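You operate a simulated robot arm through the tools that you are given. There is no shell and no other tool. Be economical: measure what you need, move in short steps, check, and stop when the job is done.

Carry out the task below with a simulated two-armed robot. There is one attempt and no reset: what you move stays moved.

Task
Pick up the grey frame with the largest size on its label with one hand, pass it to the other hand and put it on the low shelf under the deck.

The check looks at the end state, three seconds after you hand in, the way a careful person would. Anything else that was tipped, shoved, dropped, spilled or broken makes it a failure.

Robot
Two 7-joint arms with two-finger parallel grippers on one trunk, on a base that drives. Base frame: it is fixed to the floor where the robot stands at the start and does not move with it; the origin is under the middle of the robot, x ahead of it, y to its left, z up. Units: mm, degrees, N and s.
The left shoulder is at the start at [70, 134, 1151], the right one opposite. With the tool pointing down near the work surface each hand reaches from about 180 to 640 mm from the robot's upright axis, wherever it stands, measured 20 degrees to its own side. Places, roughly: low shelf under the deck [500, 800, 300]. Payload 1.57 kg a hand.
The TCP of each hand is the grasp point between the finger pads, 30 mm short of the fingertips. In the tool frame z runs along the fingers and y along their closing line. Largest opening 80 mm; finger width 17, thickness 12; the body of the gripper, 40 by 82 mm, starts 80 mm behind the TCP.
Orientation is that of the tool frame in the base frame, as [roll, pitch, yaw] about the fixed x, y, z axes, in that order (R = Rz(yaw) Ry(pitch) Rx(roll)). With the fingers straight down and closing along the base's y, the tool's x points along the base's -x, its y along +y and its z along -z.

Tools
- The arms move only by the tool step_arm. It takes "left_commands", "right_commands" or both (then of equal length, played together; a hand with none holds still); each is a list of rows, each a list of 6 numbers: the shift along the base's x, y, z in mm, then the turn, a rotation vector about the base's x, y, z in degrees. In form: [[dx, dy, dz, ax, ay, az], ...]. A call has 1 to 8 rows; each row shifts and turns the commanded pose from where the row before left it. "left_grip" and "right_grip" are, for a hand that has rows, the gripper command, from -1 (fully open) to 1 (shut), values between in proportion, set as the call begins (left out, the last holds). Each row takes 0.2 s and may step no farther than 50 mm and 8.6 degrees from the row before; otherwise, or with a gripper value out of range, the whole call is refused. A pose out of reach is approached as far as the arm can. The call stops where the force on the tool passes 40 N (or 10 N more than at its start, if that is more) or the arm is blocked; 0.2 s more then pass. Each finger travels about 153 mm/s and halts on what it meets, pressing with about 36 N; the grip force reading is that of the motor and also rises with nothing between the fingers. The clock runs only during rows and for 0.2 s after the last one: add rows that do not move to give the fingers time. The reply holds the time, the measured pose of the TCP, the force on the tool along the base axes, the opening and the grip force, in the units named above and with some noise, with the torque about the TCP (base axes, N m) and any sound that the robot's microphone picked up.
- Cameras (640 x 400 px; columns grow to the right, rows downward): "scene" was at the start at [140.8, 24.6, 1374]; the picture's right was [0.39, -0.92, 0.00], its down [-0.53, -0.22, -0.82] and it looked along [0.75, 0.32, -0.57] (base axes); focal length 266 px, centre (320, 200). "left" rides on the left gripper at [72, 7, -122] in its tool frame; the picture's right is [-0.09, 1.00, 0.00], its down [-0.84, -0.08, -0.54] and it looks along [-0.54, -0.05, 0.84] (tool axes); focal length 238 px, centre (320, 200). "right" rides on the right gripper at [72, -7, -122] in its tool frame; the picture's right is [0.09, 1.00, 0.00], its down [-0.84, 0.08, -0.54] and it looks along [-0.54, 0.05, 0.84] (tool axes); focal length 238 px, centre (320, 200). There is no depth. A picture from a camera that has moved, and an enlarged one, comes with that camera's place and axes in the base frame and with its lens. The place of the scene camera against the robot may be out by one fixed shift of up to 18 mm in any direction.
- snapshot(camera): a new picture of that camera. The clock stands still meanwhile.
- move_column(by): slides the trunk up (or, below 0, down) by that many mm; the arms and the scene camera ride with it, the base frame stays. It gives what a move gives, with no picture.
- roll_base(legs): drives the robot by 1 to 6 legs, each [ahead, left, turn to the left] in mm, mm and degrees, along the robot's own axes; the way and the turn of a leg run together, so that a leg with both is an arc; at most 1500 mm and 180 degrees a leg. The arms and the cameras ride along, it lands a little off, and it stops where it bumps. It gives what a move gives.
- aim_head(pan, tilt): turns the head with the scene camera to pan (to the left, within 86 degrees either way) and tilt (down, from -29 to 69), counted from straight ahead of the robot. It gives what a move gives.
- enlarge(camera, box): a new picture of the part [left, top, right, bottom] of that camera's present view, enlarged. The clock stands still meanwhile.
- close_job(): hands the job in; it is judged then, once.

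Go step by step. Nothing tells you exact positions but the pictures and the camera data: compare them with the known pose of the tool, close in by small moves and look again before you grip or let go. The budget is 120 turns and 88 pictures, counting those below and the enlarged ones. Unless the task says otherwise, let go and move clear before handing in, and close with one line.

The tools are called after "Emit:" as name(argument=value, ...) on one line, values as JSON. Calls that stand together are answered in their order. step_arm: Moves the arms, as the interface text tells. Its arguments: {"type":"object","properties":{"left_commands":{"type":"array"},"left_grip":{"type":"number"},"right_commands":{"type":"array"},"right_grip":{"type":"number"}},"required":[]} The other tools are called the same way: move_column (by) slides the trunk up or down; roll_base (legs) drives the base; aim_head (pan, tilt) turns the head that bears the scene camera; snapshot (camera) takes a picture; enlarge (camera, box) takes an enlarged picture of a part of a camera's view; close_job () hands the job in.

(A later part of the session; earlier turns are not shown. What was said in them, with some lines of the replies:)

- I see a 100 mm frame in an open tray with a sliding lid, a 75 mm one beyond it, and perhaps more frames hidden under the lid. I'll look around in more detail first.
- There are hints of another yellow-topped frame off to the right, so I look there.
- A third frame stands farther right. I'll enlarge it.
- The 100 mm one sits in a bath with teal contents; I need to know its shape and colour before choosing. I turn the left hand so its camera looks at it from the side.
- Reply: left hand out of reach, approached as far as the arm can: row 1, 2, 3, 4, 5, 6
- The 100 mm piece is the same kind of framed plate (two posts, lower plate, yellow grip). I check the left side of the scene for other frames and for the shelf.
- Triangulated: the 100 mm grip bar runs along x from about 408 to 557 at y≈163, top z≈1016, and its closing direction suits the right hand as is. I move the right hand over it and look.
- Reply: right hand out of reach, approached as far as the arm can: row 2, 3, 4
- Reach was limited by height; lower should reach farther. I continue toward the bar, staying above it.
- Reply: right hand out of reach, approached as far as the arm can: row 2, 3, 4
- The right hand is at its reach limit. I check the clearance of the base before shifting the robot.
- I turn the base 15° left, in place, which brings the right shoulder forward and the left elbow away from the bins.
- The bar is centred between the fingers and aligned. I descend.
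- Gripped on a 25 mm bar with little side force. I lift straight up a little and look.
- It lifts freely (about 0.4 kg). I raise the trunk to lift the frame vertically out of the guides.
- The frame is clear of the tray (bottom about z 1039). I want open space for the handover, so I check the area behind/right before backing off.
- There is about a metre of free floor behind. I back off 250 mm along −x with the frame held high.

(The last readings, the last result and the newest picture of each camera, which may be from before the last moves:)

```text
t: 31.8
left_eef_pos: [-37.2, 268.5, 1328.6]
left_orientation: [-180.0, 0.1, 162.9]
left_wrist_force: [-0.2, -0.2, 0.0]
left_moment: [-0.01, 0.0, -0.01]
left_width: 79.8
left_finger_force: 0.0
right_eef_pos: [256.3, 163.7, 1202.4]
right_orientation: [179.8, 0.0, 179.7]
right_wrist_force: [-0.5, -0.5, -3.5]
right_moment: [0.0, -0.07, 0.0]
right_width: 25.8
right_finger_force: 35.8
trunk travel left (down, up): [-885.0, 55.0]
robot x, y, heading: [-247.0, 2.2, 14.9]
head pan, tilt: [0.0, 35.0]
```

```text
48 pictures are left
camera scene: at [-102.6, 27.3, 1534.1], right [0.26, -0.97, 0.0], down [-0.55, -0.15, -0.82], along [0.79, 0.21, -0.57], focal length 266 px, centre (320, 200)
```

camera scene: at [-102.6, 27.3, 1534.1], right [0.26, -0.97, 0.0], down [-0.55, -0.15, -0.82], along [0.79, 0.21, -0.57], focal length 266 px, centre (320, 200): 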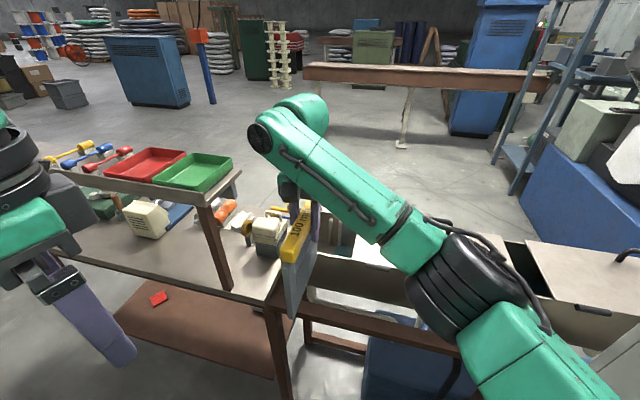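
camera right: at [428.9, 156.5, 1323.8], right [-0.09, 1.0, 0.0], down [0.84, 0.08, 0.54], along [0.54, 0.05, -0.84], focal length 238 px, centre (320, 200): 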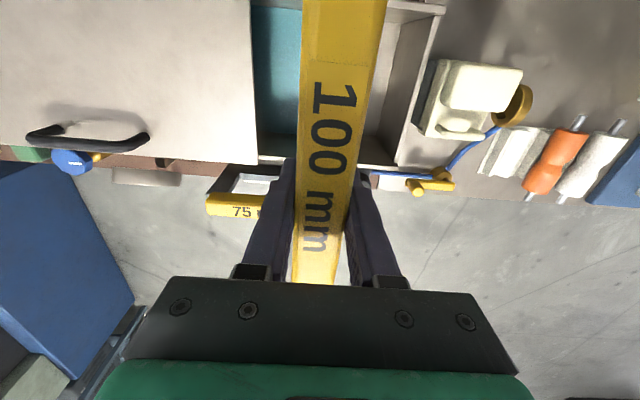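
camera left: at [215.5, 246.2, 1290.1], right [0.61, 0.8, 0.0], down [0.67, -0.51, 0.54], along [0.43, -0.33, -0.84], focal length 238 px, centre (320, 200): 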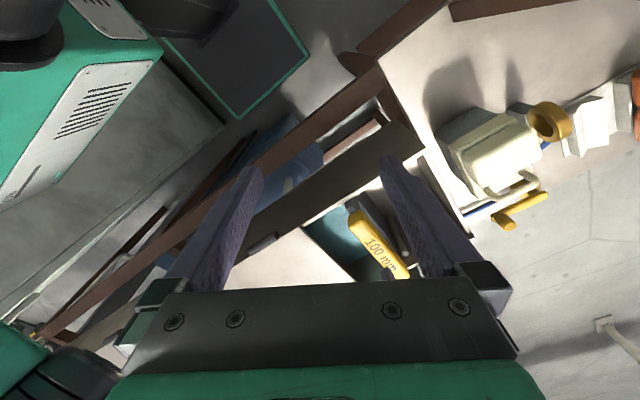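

I now see the low shelf clearly (brown board under the deck with a small red item). For the handover I swing the bar's free end toward the left hand and turn the left hand.

Emit:
step_arm(right_commands=[[0, 0, 0, 0, 0, -8.4], [0, 0, 0, 0, 0, -8.4], [0, 0, 0, 0, 0, -8.4], [0, 0, 0, 0, 0, -8.4], [0, 0, 0, 0, 0, -8.4], [0, 0, 0, 0, 0, -8]], left_commands=[[10, 10, 0, 0, 0, -8.25], [20, 10, 0, 0, 0, -8.25], [20, 5, 0, 0, 0, -8.25], [20, 5, 0, 0, 0, -8.25], [10, 0, 0, -6.5, -5.46, 0], [10, 0, 0, -6.5, -5.46, 0]], left_grip=-1)

Emit:
snapshot(camera="scene")

```text
t: 33.2
left_eef_pos: [-6.9, 160.6, 1312.7]
left_orientation: [-180.0, 17.1, 129.9]
left_wrist_force: [-0.6, 0.4, 0.7]
left_moment: [-0.01, -0.04, 0.01]
left_width: 80.1
left_finger_force: 0.0
left hand out of reach, approached as far as the arm can: row 2, 3, 4, 5, 6
right_eef_pos: [256.5, 165.6, 1202.3]
right_orientation: [180.0, 0.1, 129.7]
right_wrist_force: [0.0, 0.3, -2.6]
right_moment: [-0.05, -0.05, 0.01]
right_width: 25.6
right_finger_force: 35.7
trunk travel left (down, up): [-885.0, 55.0]
robot x, y, heading: [-247.0, 3.5, 14.9]
head pan, tilt: [0.0, 35.0]
```

```text
47 pictures are left
camera scene: at [-103.2, 29.0, 1534.2], right [0.26, -0.97, 0.0], down [-0.55, -0.15, -0.82], along [0.79, 0.21, -0.57], focal length 266 px, centre (320, 200)
```

scene: 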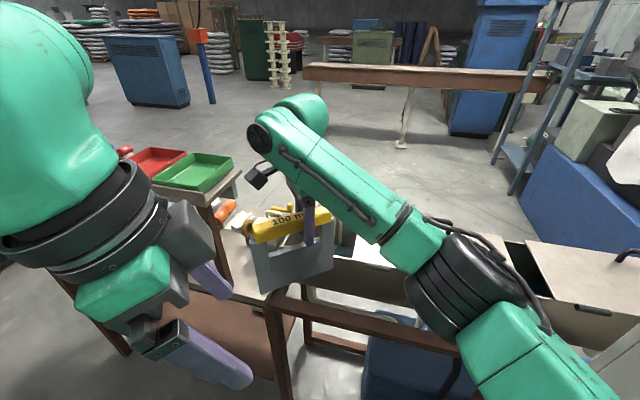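

Emit:
step_arm(left_commands=[[10, 25, -10, -6.5, -5.46, 0], [20, 25, -10, -6.5, -5.46, 0], [25, 25, -10, -6.5, -5.46, 0], [30, 25, -10, -6.5, -5.46, 0], [30, 20, -10, -6.5, -5.46, 0], [30, 12, -6, 0, 0, 0]])

Emit:
snapshot(camera="scene")

```text
t: 34.6
left_eef_pos: [89.1, 64.5, 1277.3]
left_orientation: [179.7, 59.4, 129.9]
left_wrist_force: [0.5, -0.1, 0.0]
left_moment: [-0.01, 0.0, -0.02]
left_width: 79.9
left_finger_force: 0.1
left hand out of reach, approached as far as the arm can: row 1, 2, 3, 4, 5, 6
right_eef_pos: [258.5, 162.8, 1201.3]
right_orientation: [-179.9, 0.0, 129.7]
right_wrist_force: [0.3, -0.2, -3.0]
right_moment: [-0.04, -0.01, -0.01]
right_width: 25.4
right_finger_force: 37.1
trunk travel left (down, up): [-885.0, 55.0]
robot x, y, heading: [-247.2, 0.5, 14.8]
head pan, tilt: [0.0, 35.0]
```

```text
46 pictures are left
camera scene: at [-99.7, 26.5, 1533.9], right [0.26, -0.97, 0.0], down [-0.56, -0.15, -0.82], along [0.79, 0.21, -0.58], focal length 266 px, centre (320, 200)
```

scene: 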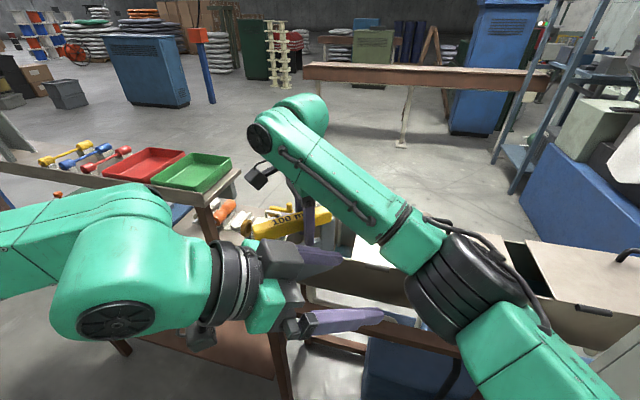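

Emit:
step_arm(left_commands=[[0, 30, 0, 0, 0, 0], [0, 30, 0, 0, 0, 0], [0, 30, 0, 0, 0, 0]])

```text
t: 35.4
left_eef_pos: [76.4, 68.5, 1275.7]
left_orientation: [179.7, 59.4, 129.8]
left_wrist_force: [0.0, 0.0, 0.4]
left_moment: [0.02, -0.06, -0.03]
left_width: 80.3
left_finger_force: 0.1
left hand out of reach, approached as far as the arm can: row 1, 2, 3
right_eef_pos: [256.8, 165.1, 1202.8]
right_orientation: [-179.9, -0.1, 129.7]
right_wrist_force: [-0.2, -0.4, -3.9]
right_moment: [-0.04, -0.05, 0.0]
right_width: 25.7
right_finger_force: 36.3
trunk travel left (down, up): [-885.0, 55.0]
robot x, y, heading: [-246.0, 4.7, 14.6]
head pan, tilt: [0.0, 35.0]
```

The left wrist is at a joint limit pointing that far inward. I turn both hands 35° back so the left tool can point more forward.

Emit:
step_arm(right_commands=[[0, 0, 0, 0, 0, 8.5], [0, 0, 0, 0, 0, 8.5], [0, 0, 0, 0, 0, 8.5], [0, 0, 0, 0, 0, 8.5], [0, 0, 0, 0, 0, 1]], left_commands=[[-5, 10, 0, 0, 0, 8.5], [-5, 20, 0, 0, 0, 8.5], [-5, 20, 0, 0, 0, 8.5], [0, 20, 0, 0, 0, 8.5], [0, 20, 0, 0, 0, 1]])

Emit:
snapshot(camera="scene")

```text
t: 36.6
left_eef_pos: [93.1, 156.0, 1293.9]
left_orientation: [179.9, 59.4, 165.0]
left_wrist_force: [0.0, -0.3, 0.6]
left_moment: [-0.01, 0.02, -0.05]
left_width: 79.7
left_finger_force: 0.0
left hand out of reach, approached as far as the arm can: row 2, 3, 4
right_eef_pos: [257.2, 165.4, 1202.4]
right_orientation: [-179.9, 0.1, 165.0]
right_wrist_force: [0.3, -0.3, -3.5]
right_moment: [-0.05, -0.07, -0.03]
right_width: 25.5
right_finger_force: 35.8
trunk travel left (down, up): [-885.0, 55.0]
robot x, y, heading: [-243.2, -0.4, 14.8]
head pan, tilt: [0.0, 35.0]
```

```text
45 pictures are left
camera scene: at [-102.5, 29.9, 1534.1], right [0.26, -0.97, 0.0], down [-0.55, -0.15, -0.82], along [0.79, 0.21, -0.57], focal length 266 px, centre (320, 200)
```

scene: 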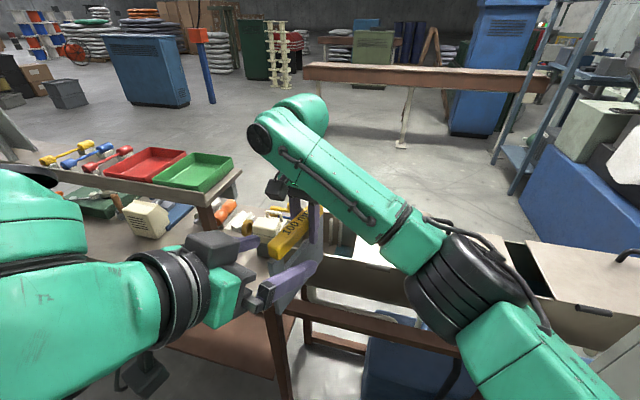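

Now it is free to move. I bring the left hand to a pose just behind the bar's near end, aligned with it.

Emit:
step_arm(left_commands=[[0, 25, -10, 0, 0, 0], [5, 25, -16, 0, 0, 0], [4, 0, -16, 0, 0, 0]])

Emit:
snapshot(camera="left")

Emit:
snapshot(camera="scene")

```text
t: 37.4
left_eef_pos: [108.0, 205.1, 1254.0]
left_orientation: [179.5, 59.4, 164.5]
left_wrist_force: [0.3, -0.6, 0.3]
left_moment: [-0.03, -0.02, -0.01]
left_width: 80.2
left_finger_force: 0.1
left hand out of reach, approached as far as the arm can: row 1
right_eef_pos: [256.9, 163.4, 1200.9]
right_orientation: [180.0, 0.1, 164.7]
right_wrist_force: [-0.2, -0.1, -3.1]
right_moment: [0.0, -0.06, -0.01]
right_width: 25.7
right_finger_force: 35.7
trunk travel left (down, up): [-885.0, 55.0]
robot x, y, heading: [-244.3, 1.4, 14.9]
head pan, tilt: [0.0, 35.0]
```

```text
44 pictures are left
camera left: at [-27.8, 247.9, 1254.7], right [0.3, 0.95, 0.08], down [-0.06, -0.07, 1.0], along [0.95, -0.31, 0.04], focal length 238 px, centre (320, 200)
```

left: 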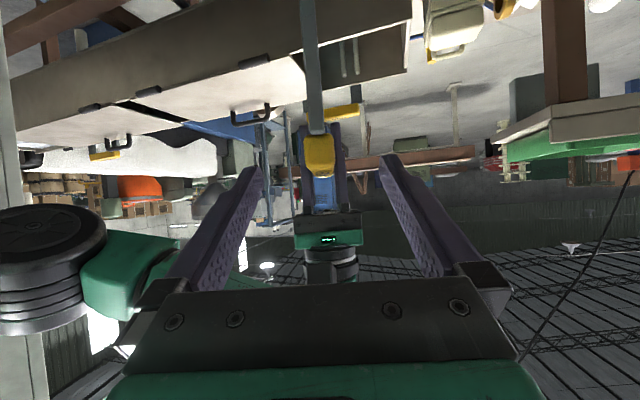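

```text
43 pictures are left
camera scene: at [-101.3, 26.4, 1534.0], right [0.26, -0.97, 0.0], down [-0.56, -0.15, -0.82], along [0.79, 0.21, -0.57], focal length 266 px, centre (320, 200)
```

scene: 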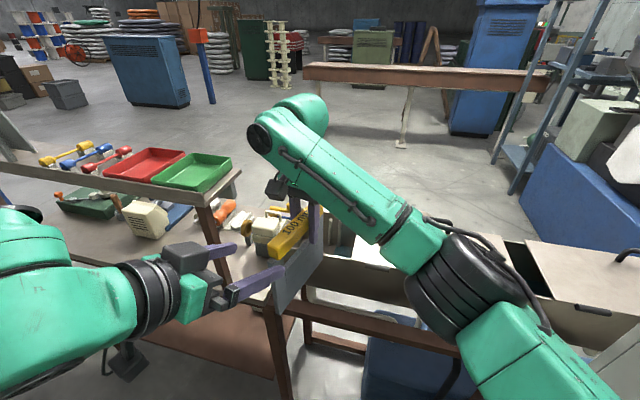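

Emit:
enlarge(camera="left", box=[250, 80, 410, 260])

Emit:
enlarge(camera="scene", box=[180, 170, 380, 330])

```text
2.22 times, centred on (330, 170) of left
camera zoom: at [-27.8, 247.9, 1254.7], right [0.3, 0.95, 0.08], down [-0.06, -0.07, 1.0], along [0.95, -0.31, 0.04], focal length 530 px, centre (298, 267)
```

zoom: 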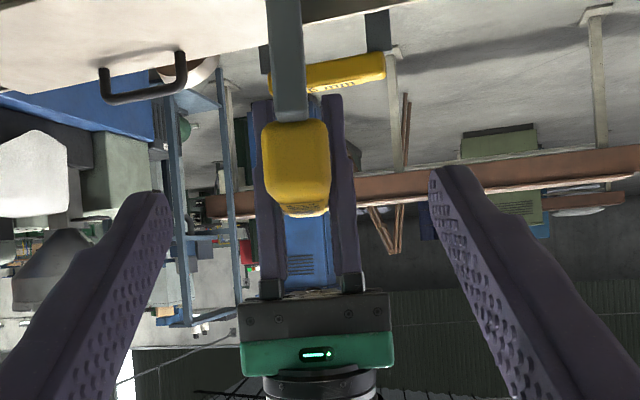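

```text
2.50 times, centred on (280, 250) of scene
camera zoom: at [-101.3, 26.4, 1534.0], right [0.26, -0.97, 0.0], down [-0.56, -0.15, -0.82], along [0.79, 0.21, -0.57], focal length 664 px, centre (420, 75)
```

zoom: 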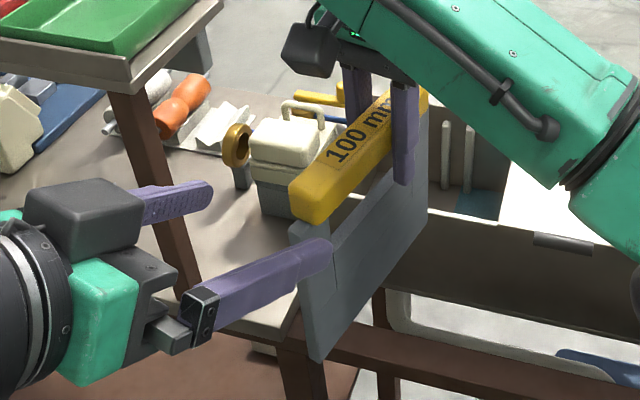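

The bar's near end is at about (166,187), z 1206–1239, centred in the left hand's line. I advance the left hand along its tool axis over the bar end.

Emit:
step_arm(left_commands=[[0, 0, 13, 0, 0, 0], [26, -7, -15, 0, 0, 0], [26, -7, -15, 0, 0, 0], [26, -7, -15, 0, 0, 0], [0, 0, 0, 0, 0, 0]])

Emit:
snapshot(camera="left")

Emit:
enlarge(camera="scene", box=[180, 170, 380, 330])

```text
t: 38.6
left_eef_pos: [183.4, 184.2, 1222.1]
left_orientation: [179.8, 59.4, 164.8]
left_wrist_force: [-0.2, -0.3, -0.6]
left_moment: [0.03, 0.02, 0.01]
left_width: 80.2
left_finger_force: 0.0
right_eef_pos: [256.9, 164.8, 1203.6]
right_orientation: [180.0, 0.1, 164.7]
right_wrist_force: [-0.3, -0.7, -4.2]
right_moment: [-0.07, -0.12, 0.02]
right_width: 25.5
right_finger_force: 35.6
trunk travel left (down, up): [-885.0, 55.0]
robot x, y, heading: [-246.7, 2.5, 14.9]
head pan, tilt: [0.0, 35.0]
```

```text
40 pictures are left
camera left: at [48.6, 226.7, 1223.0], right [0.3, 0.95, 0.08], down [-0.06, -0.07, 1.0], along [0.95, -0.31, 0.04], focal length 238 px, centre (320, 200)
```

left: 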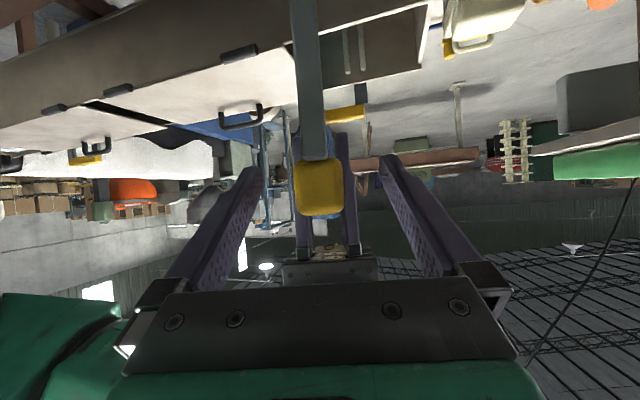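

```text
2.50 times, centred on (280, 250) of scene
camera zoom: at [-102.8, 27.9, 1534.1], right [0.26, -0.97, 0.0], down [-0.55, -0.15, -0.82], along [0.79, 0.21, -0.57], focal length 664 px, centre (420, 75)
```

zoom: 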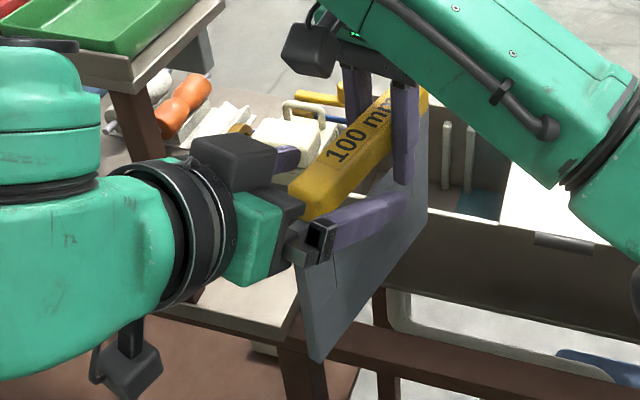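

Bar is centred vertically and laterally. I close the left hand.

Emit:
step_arm(left_commands=[[0, 0, 0, 0, 0, 0], [0, 0, 0, 0, 0, 0], [0, 0, 0, 0, 0, 0], [0, 0, 0, 0, 0, 0]], left_grip=1)

Emit:
snapshot(camera="left")

Emit:
enlarge(camera="scene", box=[180, 170, 380, 330])

```text
t: 39.6
left_eef_pos: [184.6, 183.4, 1223.1]
left_orientation: [179.8, 59.3, 164.7]
left_wrist_force: [3.1, 0.1, 0.2]
left_moment: [-0.08, 0.04, -0.02]
left_width: 25.7
left_finger_force: 35.5
right_eef_pos: [255.7, 163.4, 1202.3]
right_orientation: [179.9, -0.1, 164.8]
right_wrist_force: [-2.8, -0.4, -1.8]
right_moment: [0.07, -0.09, 0.11]
right_width: 25.6
right_finger_force: 36.3
trunk travel left (down, up): [-885.0, 55.0]
robot x, y, heading: [-247.0, 4.7, 15.0]
head pan, tilt: [0.0, 35.0]
```

```text
38 pictures are left
camera left: at [49.0, 226.4, 1223.0], right [0.3, 0.95, 0.08], down [-0.06, -0.07, 1.0], along [0.95, -0.31, 0.04], focal length 238 px, centre (320, 200)
```

left: 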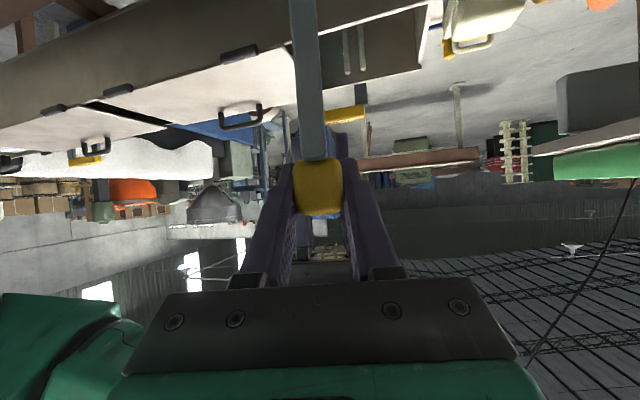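

```text
2.50 times, centred on (280, 250) of scene
camera zoom: at [-101.9, 27.2, 1534.1], right [0.26, -0.97, 0.0], down [-0.56, -0.15, -0.82], along [0.79, 0.21, -0.57], focal length 664 px, centre (420, 75)
```

zoom: 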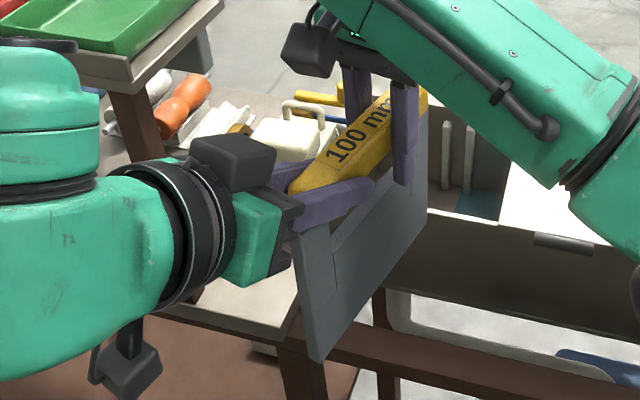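

The left hand holds the bar firmly. I open the right hand and raise it clear.

Emit:
step_arm(right_commands=[[0, 0, 0, 0, 0, 0], [0, 0, 0, 0, 0, 0], [0, 0, 0, 0, 0, 0]], right_grip=-1)

Emit:
step_arm(right_commands=[[0, 0, 25, 0, 0, 0], [0, 0, 25, 0, 0, 0], [0, 0, 25, 0, 0, 0], [-10, -10, 20, 0, 0, 0]])

Emit:
snapshot(camera="scene")

```text
t: 40.4
left_eef_pos: [185.0, 183.6, 1222.9]
left_orientation: [179.8, 59.4, 164.7]
left_wrist_force: [0.6, 0.0, -0.1]
left_moment: [0.06, 0.16, -0.01]
left_width: 25.9
left_finger_force: 36.1
right_eef_pos: [256.3, 164.6, 1201.6]
right_orientation: [179.9, 0.0, 164.7]
right_wrist_force: [0.9, 0.9, 0.6]
right_moment: [-0.01, 0.01, -0.02]
right_width: 79.9
right_finger_force: 0.1
trunk travel left (down, up): [-885.0, 55.0]
robot x, y, heading: [-246.4, 2.6, 15.2]
head pan, tilt: [0.0, 35.0]
```

```text
t: 41.4
left_eef_pos: [183.4, 182.7, 1223.1]
left_orientation: [179.6, 59.4, 164.6]
left_wrist_force: [0.4, 0.4, -0.5]
left_moment: [0.06, 0.15, 0.01]
left_width: 25.8
left_finger_force: 35.9
right_eef_pos: [246.4, 152.5, 1297.5]
right_orientation: [179.8, 0.0, 164.8]
right_wrist_force: [-0.3, 0.2, 0.4]
right_moment: [0.0, -0.01, -0.01]
right_width: 79.6
right_finger_force: 0.1
trunk travel left (down, up): [-885.0, 55.0]
robot x, y, heading: [-243.6, 0.8, 14.9]
head pan, tilt: [0.0, 35.0]
```

```text
36 pictures are left
camera scene: at [-102.8, 25.6, 1534.2], right [0.26, -0.97, 0.0], down [-0.55, -0.15, -0.82], along [0.79, 0.21, -0.57], focal length 266 px, centre (320, 200)
```

scene: 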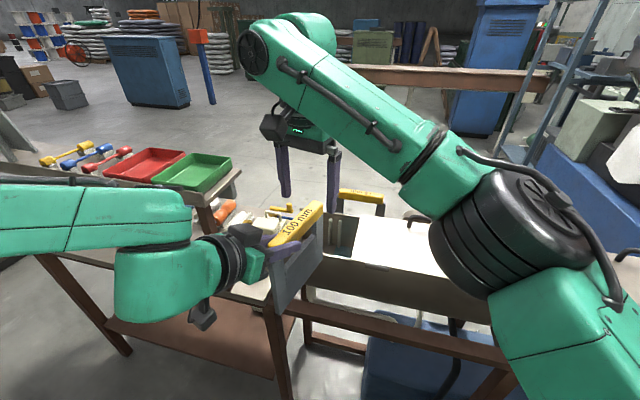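

Emit:
enlarge(camera="scene", box=[180, 170, 380, 330])

Emit:
step_arm(left_commands=[[0, 0, 5, 0, 0, 0], [0, 0, 0, 0, 0, 0]])

```text
2.50 times, centred on (280, 250) of scene
camera zoom: at [-102.8, 25.6, 1534.2], right [0.26, -0.97, 0.0], down [-0.55, -0.15, -0.82], along [0.79, 0.21, -0.57], focal length 664 px, centre (420, 75)
```

zoom: 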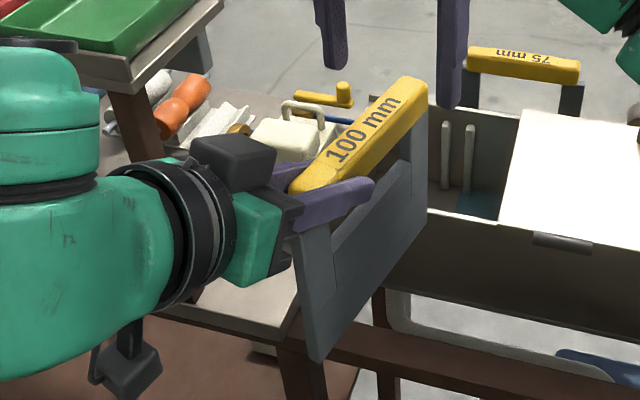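

```text
t: 42.0
left_eef_pos: [184.3, 183.9, 1227.3]
left_orientation: [179.7, 59.4, 164.7]
left_wrist_force: [-0.2, -0.2, -3.0]
left_moment: [0.05, 0.17, -0.04]
left_width: 26.1
left_finger_force: 35.7
right_eef_pos: [246.2, 152.8, 1297.0]
right_orientation: [179.9, -0.1, 164.7]
right_wrist_force: [0.5, -0.3, -0.1]
right_moment: [-0.03, -0.03, 0.01]
right_width: 79.9
right_finger_force: 0.1
trunk travel left (down, up): [-885.0, 55.0]
robot x, y, heading: [-245.9, 3.4, 14.8]
head pan, tilt: [0.0, 35.0]
```

The left hand carries the frame alone. I park the right hand near the body, then drive back, square up and go left toward the shelf.

Emit:
step_arm(right_commands=[[-5, -44, 0, 0, 0, 0], [-10, -44, 0, 0, 0, 0], [-15, -44, 0, 0, 0, 0], [-20, -44, 0, 0, 0, 0], [-20, -44, 0, 0, 0, 0], [-20, -44, 0, 0, 0, 0], [-20, -40, 0, 0, 0, 0]])

Emit:
roll_base(legs=[[-193, 52, 0], [0, 0, -15]])

Emit:
snapshot(camera="scene")

```text
t: 43.8
left_eef_pos: [192.4, 295.5, 1225.9]
left_orientation: [-177.8, 60.2, 175.6]
left_wrist_force: [0.8, -1.1, -3.3]
left_moment: [0.05, 0.18, 0.03]
left_width: 25.9
left_finger_force: 35.7
right_eef_pos: [195.3, -40.3, 1305.4]
right_orientation: [-178.8, 0.9, 173.6]
right_wrist_force: [-0.2, -1.3, -0.8]
right_moment: [0.12, -0.01, 0.0]
right_width: 80.1
right_finger_force: 0.1
trunk travel left (down, up): [-885.0, 55.0]
robot x, y, heading: [-195.0, 24.8, 23.4]
head pan, tilt: [0.0, 35.0]
stopped in row 7 (right hand): the arm was blocked; the commanded pose is now the measured one
```

```text
t: 45.2
left_eef_pos: [14.7, 301.2, 1220.8]
left_orientation: [-177.3, 59.7, -170.4]
left_wrist_force: [0.2, -0.3, -2.5]
left_moment: [0.02, 0.14, -0.01]
left_width: 25.7
left_finger_force: 35.8
right_eef_pos: [98.0, -21.5, 1299.7]
right_orientation: [-178.5, 0.5, -172.6]
right_wrist_force: [-0.1, 0.4, 0.2]
right_moment: [-0.03, -0.04, 0.01]
right_width: 79.9
right_finger_force: 0.1
trunk travel left (down, up): [-885.0, 55.0]
robot x, y, heading: [-305.4, -55.5, 37.5]
head pan, tilt: [0.0, 35.0]
stopped in leg 1: the robot was blocked; the commanded pose is now the measured one
```

```text
34 pictures are left
camera scene: at [-187.3, 59.1, 1531.5], right [0.61, -0.8, 0.02], down [-0.46, -0.37, -0.81], along [0.65, 0.48, -0.59], focal length 266 px, centre (320, 200)
```

scene: 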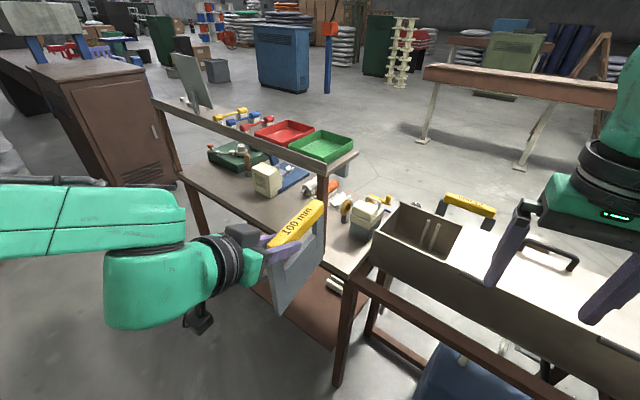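

The right elbow met the grey cabinet on the right and the base was turned by it. I look at that side before moving on.

Emit:
aim_head(pan=-80, tilt=35)

Emit:
snapshot(camera="scene")

```text
t: 46.8
left_eef_pos: [16.0, 302.6, 1222.4]
left_orientation: [-177.2, 59.6, -170.3]
left_wrist_force: [-0.6, 0.9, -3.0]
left_moment: [-0.02, 0.14, 0.02]
left_width: 25.6
left_finger_force: 35.7
right_eef_pos: [98.1, -21.7, 1299.2]
right_orientation: [-178.5, 0.3, -172.7]
right_wrist_force: [-0.2, -0.9, -0.9]
right_moment: [0.05, 0.01, -0.02]
right_width: 80.2
right_finger_force: 0.1
trunk travel left (down, up): [-885.0, 55.0]
robot x, y, heading: [-304.4, -56.1, 37.1]
head pan, tilt: [-80.0, 35.0]
```

```text
33 pictures are left
camera scene: at [-191.3, -52.4, 1534.7], right [-0.68, -0.73, 0.02], down [-0.42, 0.36, -0.83], along [0.6, -0.57, -0.56], focal length 266 px, centre (320, 200)
```

scene: 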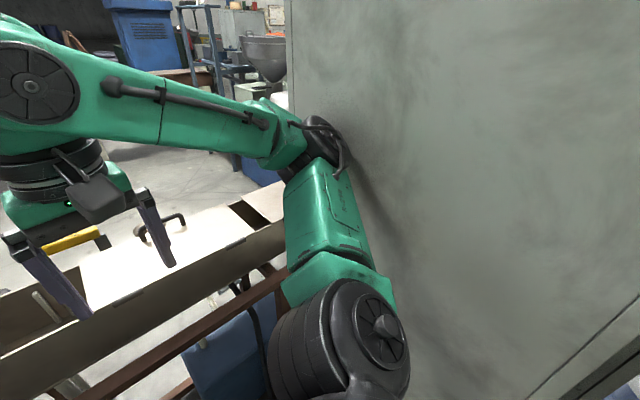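

The elbow touches a big partition wall. I drive straight away from it (+y).

Emit:
roll_base(legs=[[90, 120, 0]])

Emit:
snapshot(camera="scene")

```text
t: 48.1
left_eef_pos: [19.1, 413.8, 1232.9]
left_orientation: [178.9, 59.9, -174.0]
left_wrist_force: [1.0, 0.1, -2.9]
left_moment: [-0.02, 0.16, 0.03]
left_width: 25.9
left_finger_force: 35.8
right_eef_pos: [100.1, 86.5, 1300.4]
right_orientation: [179.6, 0.5, -173.0]
right_wrist_force: [-0.4, 0.2, -0.6]
right_moment: [0.02, -0.02, 0.0]
right_width: 80.1
right_finger_force: 0.1
trunk travel left (down, up): [-885.0, 55.0]
robot x, y, heading: [-302.3, 94.1, 37.1]
head pan, tilt: [-80.0, 35.0]
```

```text
32 pictures are left
camera scene: at [-190.4, 49.1, 1534.1], right [-0.68, -0.73, 0.0], down [-0.42, 0.39, -0.82], along [0.6, -0.56, -0.58], focal length 266 px, centre (320, 200)
```

scene: 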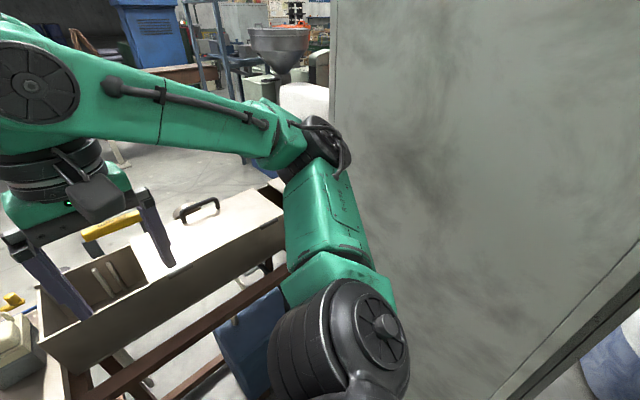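

Clear of the wall. I drive farther left and slightly back, then square up to the bench.

Emit:
roll_base(legs=[[130, 340, 0], [0, 0, -37]])

Emit:
aim_head(pan=10, tilt=45)

Emit:
snapshot(camera="scene")

```text
t: 52.2
left_eef_pos: [48.8, 510.4, 1232.2]
left_orientation: [179.4, 59.9, 149.3]
left_wrist_force: [-0.6, 0.4, -3.3]
left_moment: [0.11, 0.17, -0.02]
left_width: 25.9
left_finger_force: 35.6
right_eef_pos: [-82.3, 200.0, 1300.3]
right_orientation: [179.9, 0.5, 149.9]
right_wrist_force: [0.2, 0.1, 0.2]
right_moment: [0.02, -0.02, -0.02]
right_width: 80.2
right_finger_force: 0.1
trunk travel left (down, up): [-885.0, 55.0]
robot x, y, heading: [-406.0, 442.6, -0.1]
head pan, tilt: [-80.0, 35.0]
```

```text
t: 53.9
left_eef_pos: [47.6, 509.2, 1230.9]
left_orientation: [179.3, 59.8, 149.4]
left_wrist_force: [0.5, -0.2, -3.1]
left_moment: [0.1, 0.13, 0.03]
left_width: 25.7
left_finger_force: 35.7
right_eef_pos: [-82.7, 198.9, 1299.8]
right_orientation: [179.9, 0.5, 150.0]
right_wrist_force: [-0.7, -0.6, 0.3]
right_moment: [0.03, 0.03, 0.01]
right_width: 79.9
right_finger_force: 0.0
trunk travel left (down, up): [-885.0, 55.0]
robot x, y, heading: [-403.2, 444.9, 0.1]
head pan, tilt: [10.0, 45.0]
```

```text
31 pictures are left
camera scene: at [-263.4, 448.8, 1519.3], right [0.17, -0.99, 0.0], down [-0.7, -0.12, -0.71], along [0.7, 0.12, -0.71], focal length 266 px, centre (320, 200)
```

scene: 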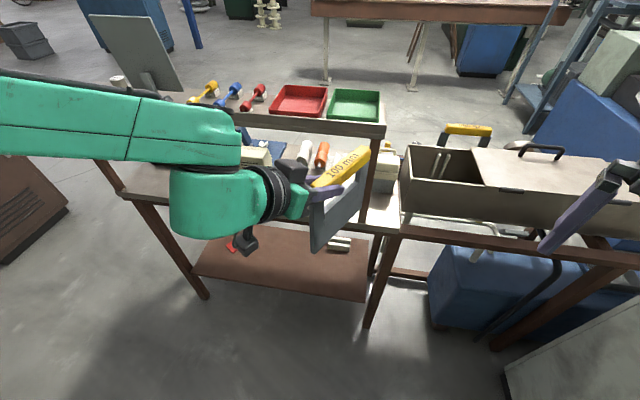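

All looks intact. Now I square the left hand (frame pointing straight ahead, to the left side of the robot).

Emit:
step_arm(left_commands=[[0, 25, 0, 0, 0, 7.6], [0, 35, 0, 0, 0, 7.6], [0, 35, 0, 0, 0, 7.6], [0, 35, 0, 0, 0, 7.6], [0, 0, 0, 0, 0, 0]])

Emit:
snapshot(camera="scene")

```text
t: 55.1
left_eef_pos: [48.3, 640.1, 1229.8]
left_orientation: [179.3, 59.8, 179.9]
left_wrist_force: [0.3, -0.1, -3.1]
left_moment: [0.0, 0.18, 0.0]
left_width: 26.0
left_finger_force: 35.5
right_eef_pos: [-82.3, 199.2, 1299.8]
right_orientation: [179.8, 0.5, 150.0]
right_wrist_force: [-0.2, 0.1, 0.4]
right_moment: [0.0, 0.01, 0.0]
right_width: 79.8
right_finger_force: 0.0
trunk travel left (down, up): [-885.0, 55.0]
robot x, y, heading: [-406.0, 445.5, -0.1]
head pan, tilt: [10.0, 45.0]
```

```text
30 pictures are left
camera scene: at [-263.4, 449.0, 1519.3], right [0.17, -0.98, 0.0], down [-0.7, -0.12, -0.71], along [0.7, 0.12, -0.71], focal length 266 px, centre (320, 200)
```

scene: 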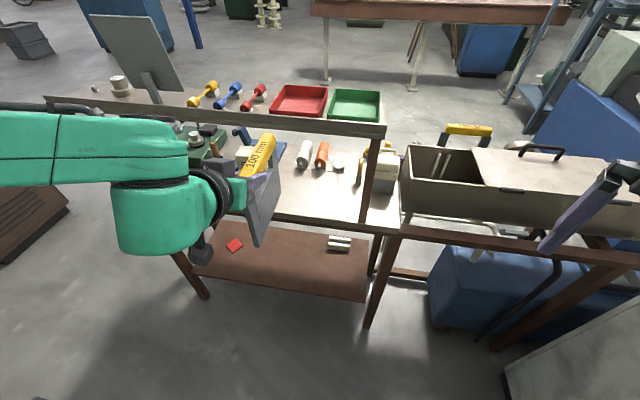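

The shelf top spans about x 315–600, y 330–1190, with a red item near (517,1063) and white rolls near (624,487), so y≈840 is free. I retract the right hand, then move left and lower the trunk while still well back from the bench.

Emit:
step_arm(right_commands=[[-30, 0, 0, 0, 0, 0], [-30, 0, 0, 0, 0, 0], [-30, 0, 0, 0, 0, 0], [-30, 0, 0, 0, 0, 0]])

Emit:
roll_base(legs=[[0, 200, 0]])

Emit:
move_column(by=-690)

Emit:
snapshot(camera="scene")

```text
t: 56.1
left_eef_pos: [49.0, 641.0, 1229.3]
left_orientation: [179.4, 59.8, 179.7]
left_wrist_force: [0.5, 0.4, -2.7]
left_moment: [0.01, 0.18, 0.0]
left_width: 26.0
left_finger_force: 36.3
right_eef_pos: [-186.5, 225.0, 1305.0]
right_orientation: [179.9, 0.5, 149.9]
right_wrist_force: [-0.5, -0.6, 0.0]
right_moment: [-0.03, -0.02, 0.0]
right_width: 80.0
right_finger_force: 0.1
right hand out of reach, approached as far as the arm can: row 3, 4
trunk travel left (down, up): [-885.0, 55.0]
robot x, y, heading: [-403.3, 443.8, -0.1]
head pan, tilt: [10.0, 45.0]
```

```text
t: 57.7
left_eef_pos: [49.2, 834.8, 1231.5]
left_orientation: [178.9, 59.8, 179.1]
left_wrist_force: [-0.3, -0.2, -4.4]
left_moment: [0.0, 0.17, 0.0]
left_width: 25.9
left_finger_force: 35.5
right_eef_pos: [-187.0, 420.9, 1303.5]
right_orientation: [179.5, 0.4, 149.8]
right_wrist_force: [-0.2, 0.0, 0.2]
right_moment: [0.03, 0.03, 0.02]
right_width: 80.1
right_finger_force: 0.1
trunk travel left (down, up): [-885.0, 55.0]
robot x, y, heading: [-402.8, 646.5, -0.7]
head pan, tilt: [10.0, 45.0]
```

```text
refused: -690 is not a number from -400 to 400
```

```text
29 pictures are left
camera scene: at [-262.8, 644.1, 1519.3], right [0.17, -0.99, 0.0], down [-0.7, -0.12, -0.71], along [0.7, 0.12, -0.71], focal length 266 px, centre (320, 200)
```

scene: 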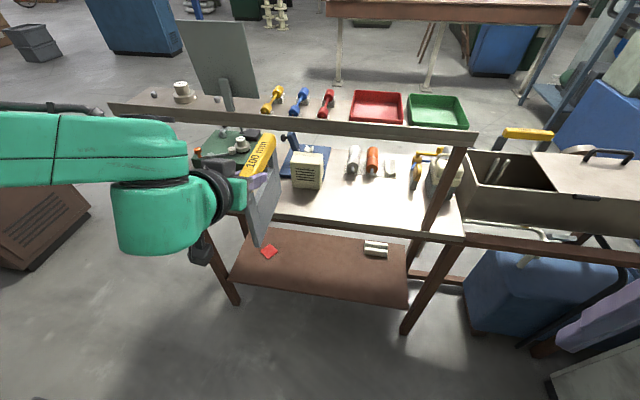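

Emit:
move_column(by=-350)

Emit:
move_column(by=-330)

Emit:
aim_head(pan=15, tilt=20)

Emit:
snapshot(camera="scene")

```text
t: 61.1
left_eef_pos: [48.7, 838.0, 879.7]
left_orientation: [179.4, 59.6, 179.5]
left_wrist_force: [0.0, -0.6, -4.3]
left_moment: [0.03, 0.16, 0.01]
left_width: 25.6
left_finger_force: 35.9
right_eef_pos: [-188.0, 424.9, 954.5]
right_orientation: [179.8, 0.5, 149.7]
right_wrist_force: [-0.1, -0.3, 0.9]
right_moment: [0.01, 0.0, -0.02]
right_width: 80.1
right_finger_force: 0.1
trunk travel left (down, up): [-535.0, 405.0]
robot x, y, heading: [-405.9, 646.6, -0.2]
head pan, tilt: [10.0, 45.0]
```

```text
t: 64.3
left_eef_pos: [48.8, 838.0, 549.9]
left_orientation: [179.3, 59.8, 179.4]
left_wrist_force: [0.1, 0.9, -4.7]
left_moment: [0.02, 0.17, -0.01]
left_width: 25.8
left_finger_force: 36.0
right_eef_pos: [-186.5, 424.7, 624.0]
right_orientation: [179.8, 0.5, 149.7]
right_wrist_force: [-0.1, -0.8, 0.4]
right_moment: [0.0, 0.01, -0.01]
right_width: 80.1
right_finger_force: 0.0
trunk travel left (down, up): [-205.0, 735.0]
robot x, y, heading: [-403.6, 644.6, -0.3]
head pan, tilt: [10.0, 45.0]
```

```text
t: 65.2
left_eef_pos: [48.4, 838.2, 551.2]
left_orientation: [179.2, 59.8, 179.6]
left_wrist_force: [-0.2, 0.0, -3.4]
left_moment: [0.01, 0.14, -0.02]
left_width: 25.8
left_finger_force: 35.8
right_eef_pos: [-187.2, 424.4, 624.5]
right_orientation: [179.9, 0.5, 149.7]
right_wrist_force: [0.1, -0.5, 0.2]
right_moment: [0.02, -0.01, 0.01]
right_width: 80.0
right_finger_force: 0.0
trunk travel left (down, up): [-205.0, 735.0]
robot x, y, heading: [-400.2, 649.7, -0.3]
head pan, tilt: [15.0, 20.0]
```

```text
28 pictures are left
camera scene: at [-253.2, 659.3, 877.9], right [0.25, -0.97, 0.0], down [-0.33, -0.09, -0.94], along [0.91, 0.24, -0.34], focal length 266 px, centre (320, 200)
```

scene: 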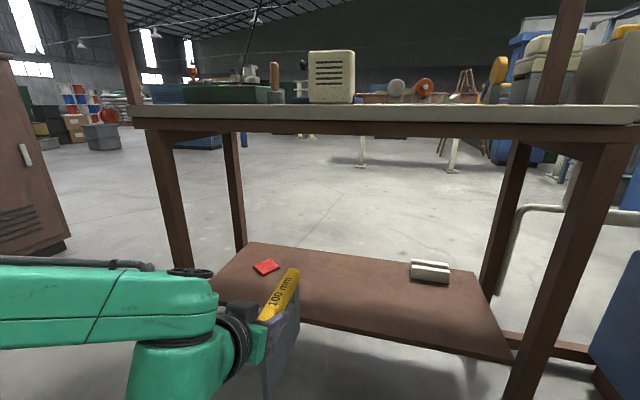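

The shelf is open at the front, top at about z 300; the frame's bottom is about 68 mm above it. I drive forward 350 mm.

Emit:
roll_base(legs=[[200, 0, 0], [150, 0, 0]])

Emit:
snapshot(camera="scene")

Emit:
snapshot(camera="left")

```text
t: 67.8
left_eef_pos: [401.2, 836.8, 549.4]
left_orientation: [179.2, 59.7, 179.6]
left_wrist_force: [-0.1, -0.2, -2.8]
left_moment: [-0.01, 0.17, 0.01]
left_width: 25.7
left_finger_force: 36.2
right_eef_pos: [164.9, 423.0, 624.2]
right_orientation: [179.8, 0.4, 149.8]
right_wrist_force: [1.5, -0.3, 0.2]
right_moment: [0.0, 0.0, 0.04]
right_width: 80.2
right_finger_force: 0.1
trunk travel left (down, up): [-205.0, 735.0]
robot x, y, heading: [-52.6, 644.8, -0.4]
head pan, tilt: [15.0, 20.0]
```

```text
27 pictures are left
camera scene: at [98.4, 658.0, 877.9], right [0.26, -0.97, 0.0], down [-0.33, -0.09, -0.94], along [0.91, 0.24, -0.34], focal length 266 px, centre (320, 200)
```

scene: 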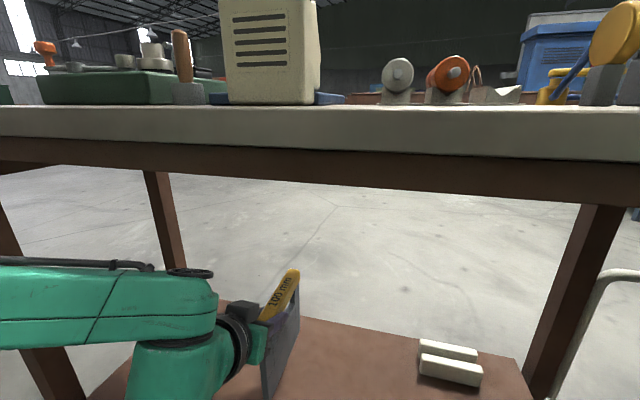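

```text
26 pictures are left
camera left: at [258.6, 843.5, 550.0], right [0.04, 1.0, 0.09], down [-0.05, -0.08, 1.0], along [1.0, -0.05, 0.04], focal length 238 px, centre (320, 200)
```

left: 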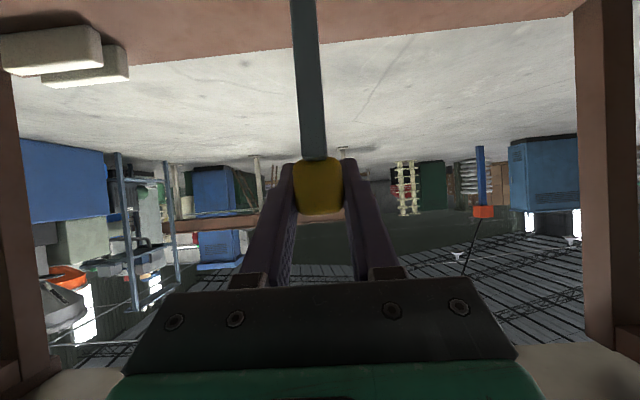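

The frame is over the shelf, upright and away from the other items. I lower it gently.

Emit:
step_arm(left_commands=[[0, 0, -12, 0, 0, 0], [0, 0, -12, 0, 0, 0], [0, 0, -12, 0, 0, 0], [0, 0, -12, 0, 0, 0]])

Emit:
enlarge(camera="scene", box=[180, 250, 400, 400])

```text
t: 68.8
left_eef_pos: [400.5, 838.2, 500.9]
left_orientation: [179.2, 59.8, 179.6]
left_wrist_force: [0.4, -0.2, -4.1]
left_moment: [-0.01, 0.22, 0.02]
left_width: 25.7
left_finger_force: 35.9
right_eef_pos: [164.6, 423.6, 624.1]
right_orientation: [179.7, 0.5, 149.8]
right_wrist_force: [0.9, -0.2, 0.4]
right_moment: [-0.01, 0.01, 0.0]
right_width: 80.0
right_finger_force: 0.0
trunk travel left (down, up): [-205.0, 735.0]
robot x, y, heading: [-51.6, 643.6, -0.4]
head pan, tilt: [15.0, 20.0]
```

```text
2.67 times, centred on (290, 325) of scene
camera zoom: at [98.2, 658.0, 878.0], right [0.26, -0.97, 0.0], down [-0.33, -0.09, -0.94], along [0.91, 0.24, -0.34], focal length 708 px, centre (400, -133)
```

zoom: 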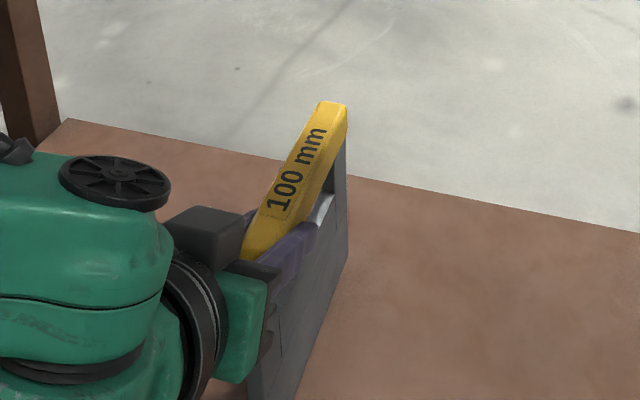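

Emit:
step_arm(left_commands=[[0, 0, -3, -0.3, 0, 0], [0, 0, -3, 0, 0, 0], [0, 0, -3, 0, 0, 0], [0, 0, -3, 0, 0, 0]])

```text
t: 69.8
left_eef_pos: [400.7, 837.9, 490.6]
left_orientation: [179.9, 59.9, -179.9]
left_wrist_force: [0.3, -0.2, -3.3]
left_moment: [0.0, 0.2, 0.05]
left_width: 26.0
left_finger_force: 35.8
right_eef_pos: [165.4, 424.4, 624.1]
right_orientation: [179.8, 0.5, 149.9]
right_wrist_force: [0.2, -0.5, 0.5]
right_moment: [-0.01, -0.01, -0.02]
right_width: 79.8
right_finger_force: 0.1
trunk travel left (down, up): [-205.0, 735.0]
robot x, y, heading: [-51.1, 647.0, -0.1]
head pan, tilt: [15.0, 20.0]
```

Emit:
step_arm(left_commands=[[0, 0, -2, 0, 0, 0], [0, 0, -2, 0, 0, 0], [0, 0, -2, 0, 0, 0], [0, 0, 0, 0, 0, 0]])

```text
t: 70.8
left_eef_pos: [400.0, 838.6, 484.4]
left_orientation: [180.0, 59.8, -179.9]
left_wrist_force: [-0.1, -0.2, -2.4]
left_moment: [0.0, 0.19, 0.01]
left_width: 25.9
left_finger_force: 35.2
right_eef_pos: [164.2, 423.8, 624.3]
right_orientation: [179.8, 0.4, 149.8]
right_wrist_force: [-0.5, 0.2, 0.6]
right_moment: [0.02, -0.01, -0.02]
right_width: 79.9
right_finger_force: 0.0
trunk travel left (down, up): [-205.0, 735.0]
robot x, y, heading: [-54.1, 643.5, -0.5]
head pan, tilt: [15.0, 20.0]
```

Emit:
step_arm(left_commands=[[0, 0, -2, 0, 0, 0], [0, 0, -2, 0, 0, 0], [0, 0, 0, 0, 0, 0]])

Emit:
enlarge(camera="left", box=[220, 0, 420, 220])

```text
t: 71.6
left_eef_pos: [399.6, 837.7, 483.4]
left_orientation: [179.8, 60.1, 179.9]
left_wrist_force: [-0.7, 1.1, 19.0]
left_moment: [0.07, 0.89, -0.05]
left_width: 25.9
left_finger_force: 36.3
right_eef_pos: [164.3, 422.6, 624.2]
right_orientation: [179.7, 0.5, 149.8]
right_wrist_force: [0.7, -0.2, 0.3]
right_moment: [-0.01, -0.02, 0.01]
right_width: 80.0
right_finger_force: 0.0
trunk travel left (down, up): [-205.0, 735.0]
robot x, y, heading: [-53.4, 646.2, -0.2]
head pan, tilt: [15.0, 20.0]
```

```text
1.82 times, centred on (320, 110) of left
camera zoom: at [258.3, 843.2, 481.9], right [0.04, 1.0, 0.08], down [-0.06, -0.08, 1.0], along [1.0, -0.05, 0.05], focal length 433 px, centre (320, 364)
```

zoom: 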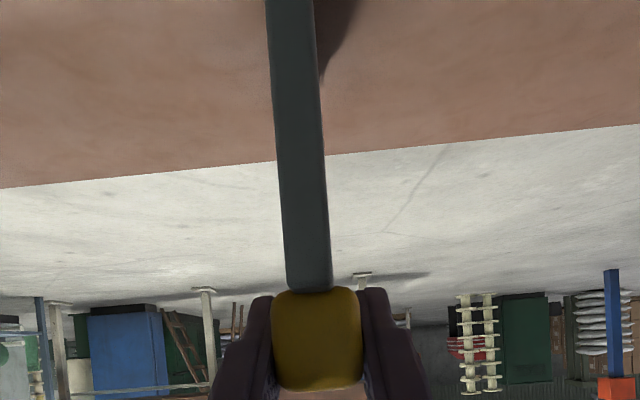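

Contact at z 483, with the frame upright within about half a degree. I ease the load and then open the left hand.

Emit:
step_arm(left_commands=[[0, 0, 2, 0, 0, 0], [0, 0, 0, 0, 0, 0]])

Emit:
step_arm(left_commands=[[0, 0, 0, 0, 0, 0], [0, 0, 0, 0, 0, 0], [0, 0, 0, 0, 0, 0]], left_grip=-0.3)

Emit:
snapshot(camera="left")

```text
t: 72.2
left_eef_pos: [399.9, 838.2, 484.4]
left_orientation: [179.8, 59.9, 179.9]
left_wrist_force: [5.1, -0.4, 9.3]
left_moment: [-0.1, -0.19, -0.01]
left_width: 25.6
left_finger_force: 35.9
right_eef_pos: [163.7, 423.7, 624.8]
right_orientation: [179.7, 0.6, 149.9]
right_wrist_force: [-0.1, 0.3, -0.8]
right_moment: [0.04, 0.03, 0.0]
right_width: 80.2
right_finger_force: 0.1
trunk travel left (down, up): [-205.0, 735.0]
robot x, y, heading: [-49.0, 642.8, -0.3]
head pan, tilt: [15.0, 20.0]
```

```text
t: 73.0
left_eef_pos: [401.0, 837.4, 482.4]
left_orientation: [179.9, 59.8, -179.9]
left_wrist_force: [0.5, -0.5, -0.6]
left_moment: [0.0, 0.02, 0.02]
left_width: 52.1
left_finger_force: 0.1
right_eef_pos: [164.9, 423.6, 624.7]
right_orientation: [179.8, 0.5, 149.7]
right_wrist_force: [0.9, 0.7, 0.2]
right_moment: [0.0, -0.01, -0.04]
right_width: 80.3
right_finger_force: 0.1
trunk travel left (down, up): [-205.0, 735.0]
robot x, y, heading: [-55.9, 642.8, -0.2]
head pan, tilt: [15.0, 20.0]
```

```text
23 pictures are left
camera left: at [257.9, 843.7, 482.0], right [0.04, 1.0, 0.08], down [-0.05, -0.08, 1.0], along [1.0, -0.05, 0.04], focal length 238 px, centre (320, 200)
```

left: 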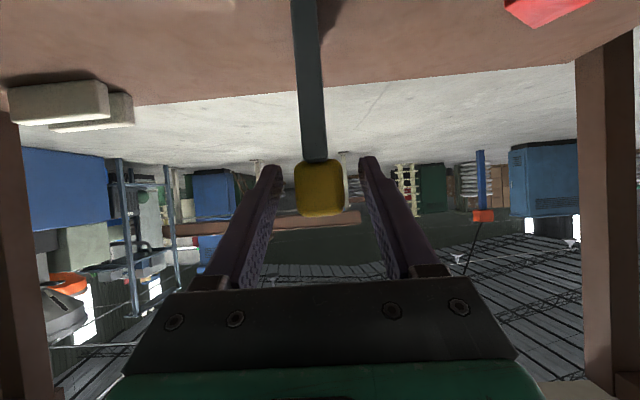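

The frame stands on its own. I open fully and withdraw along the tool axis.

Emit:
step_arm(left_commands=[[0, 0, 0, 0, 0, 0], [0, 0, 0, 0, 0, 0], [-10, 0, 6, 0, 0, 0], [-17, 0, 10, 0, 0, 0], [-17, 0, 10, 0, 0, 0], [-17, 0, 10, 0, 0, 0], [-17, 0, 10, 0, 0, 0], [-17, 0, 10, 0, 0, 0]], left_grip=-1)

Emit:
snapshot(camera="left")

```text
t: 74.8
left_eef_pos: [392.4, 839.0, 488.2]
left_orientation: [179.8, 59.7, -179.9]
left_wrist_force: [-0.4, -0.7, -0.2]
left_moment: [0.02, 0.0, 0.03]
left_width: 80.0
left_finger_force: 0.1
left hand out of reach, approached as far as the arm can: row 4, 5, 6, 7, 8
right_eef_pos: [164.8, 423.3, 623.7]
right_orientation: [179.8, 0.6, 149.8]
right_wrist_force: [0.0, -0.5, 0.2]
right_moment: [0.01, 0.04, -0.05]
right_width: 79.8
right_finger_force: 0.2
trunk travel left (down, up): [-205.0, 735.0]
robot x, y, heading: [-50.7, 640.3, 0.1]
head pan, tilt: [15.0, 20.0]
```

```text
22 pictures are left
camera left: at [250.8, 843.8, 488.5], right [0.04, 1.0, 0.08], down [-0.05, -0.08, 1.0], along [1.0, -0.05, 0.04], focal length 238 px, centre (320, 200)
```

left: 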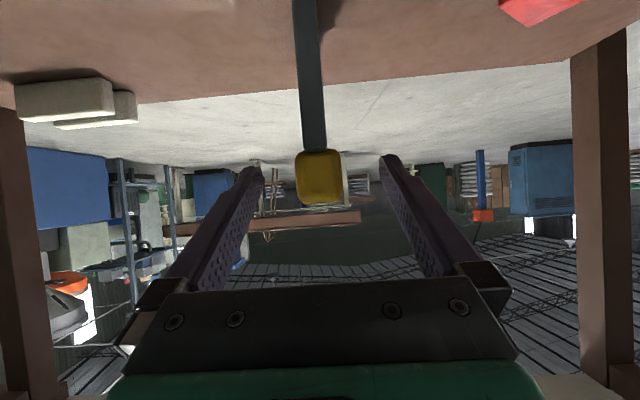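

The arm can't retract further that way, so I back the base straight out; the fingers clear the bar by about 27 mm each side.

Emit:
roll_base(legs=[[-120, 0, 0], [-230, 0, 0]])

Emit:
snapshot(camera="scene")

Emit:
snapshot(camera="left")

```text
t: 77.4
left_eef_pos: [44.1, 839.8, 490.1]
left_orientation: [179.8, 59.8, 179.9]
left_wrist_force: [-0.2, 0.3, 0.3]
left_moment: [0.01, 0.0, -0.01]
left_width: 80.2
left_finger_force: 0.0
right_eef_pos: [-184.9, 423.8, 625.4]
right_orientation: [179.9, 0.4, 149.5]
right_wrist_force: [0.1, -0.7, 0.0]
right_moment: [-0.01, -0.01, 0.01]
right_width: 80.0
right_finger_force: 0.0
trunk travel left (down, up): [-205.0, 735.0]
robot x, y, heading: [-401.9, 644.6, -0.4]
head pan, tilt: [15.0, 20.0]
```

```text
21 pictures are left
camera scene: at [-251.5, 659.1, 878.1], right [0.25, -0.97, 0.0], down [-0.33, -0.09, -0.94], along [0.91, 0.24, -0.34], focal length 266 px, centre (320, 200)
```

scene: 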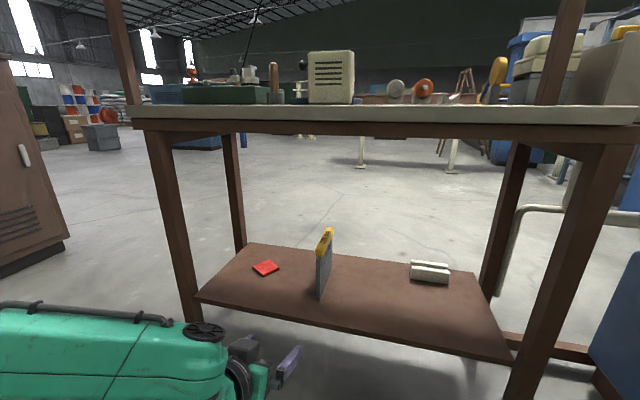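

```text
20 pictures are left
camera left: at [-97.8, 844.4, 488.6], right [0.05, 1.0, 0.08], down [-0.05, -0.08, 1.0], along [1.0, -0.05, 0.04], focal length 238 px, centre (320, 200)
```

left: 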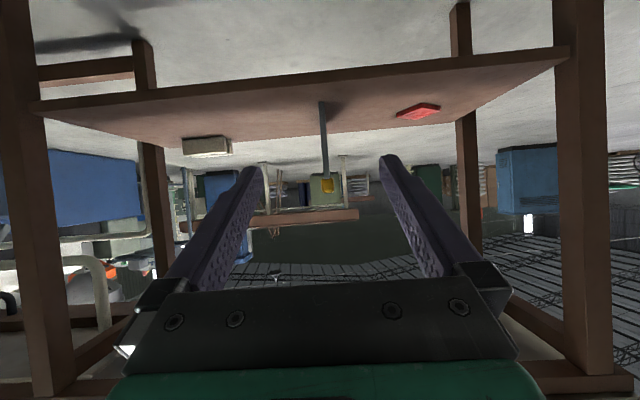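

The 100 mm frame stands alone and upright on the low shelf, both hands are clear, and nothing else on the bench looks disturbed. I hand in.

Emit:
close_job()

```text
The job is handed in.
```

The 100 mm frame, the largest label I found, is standing on the low shelf; the right hand picked it up and passed it to the left, and along the way the right elbow bumped the grey partition wall, with no visible damage.
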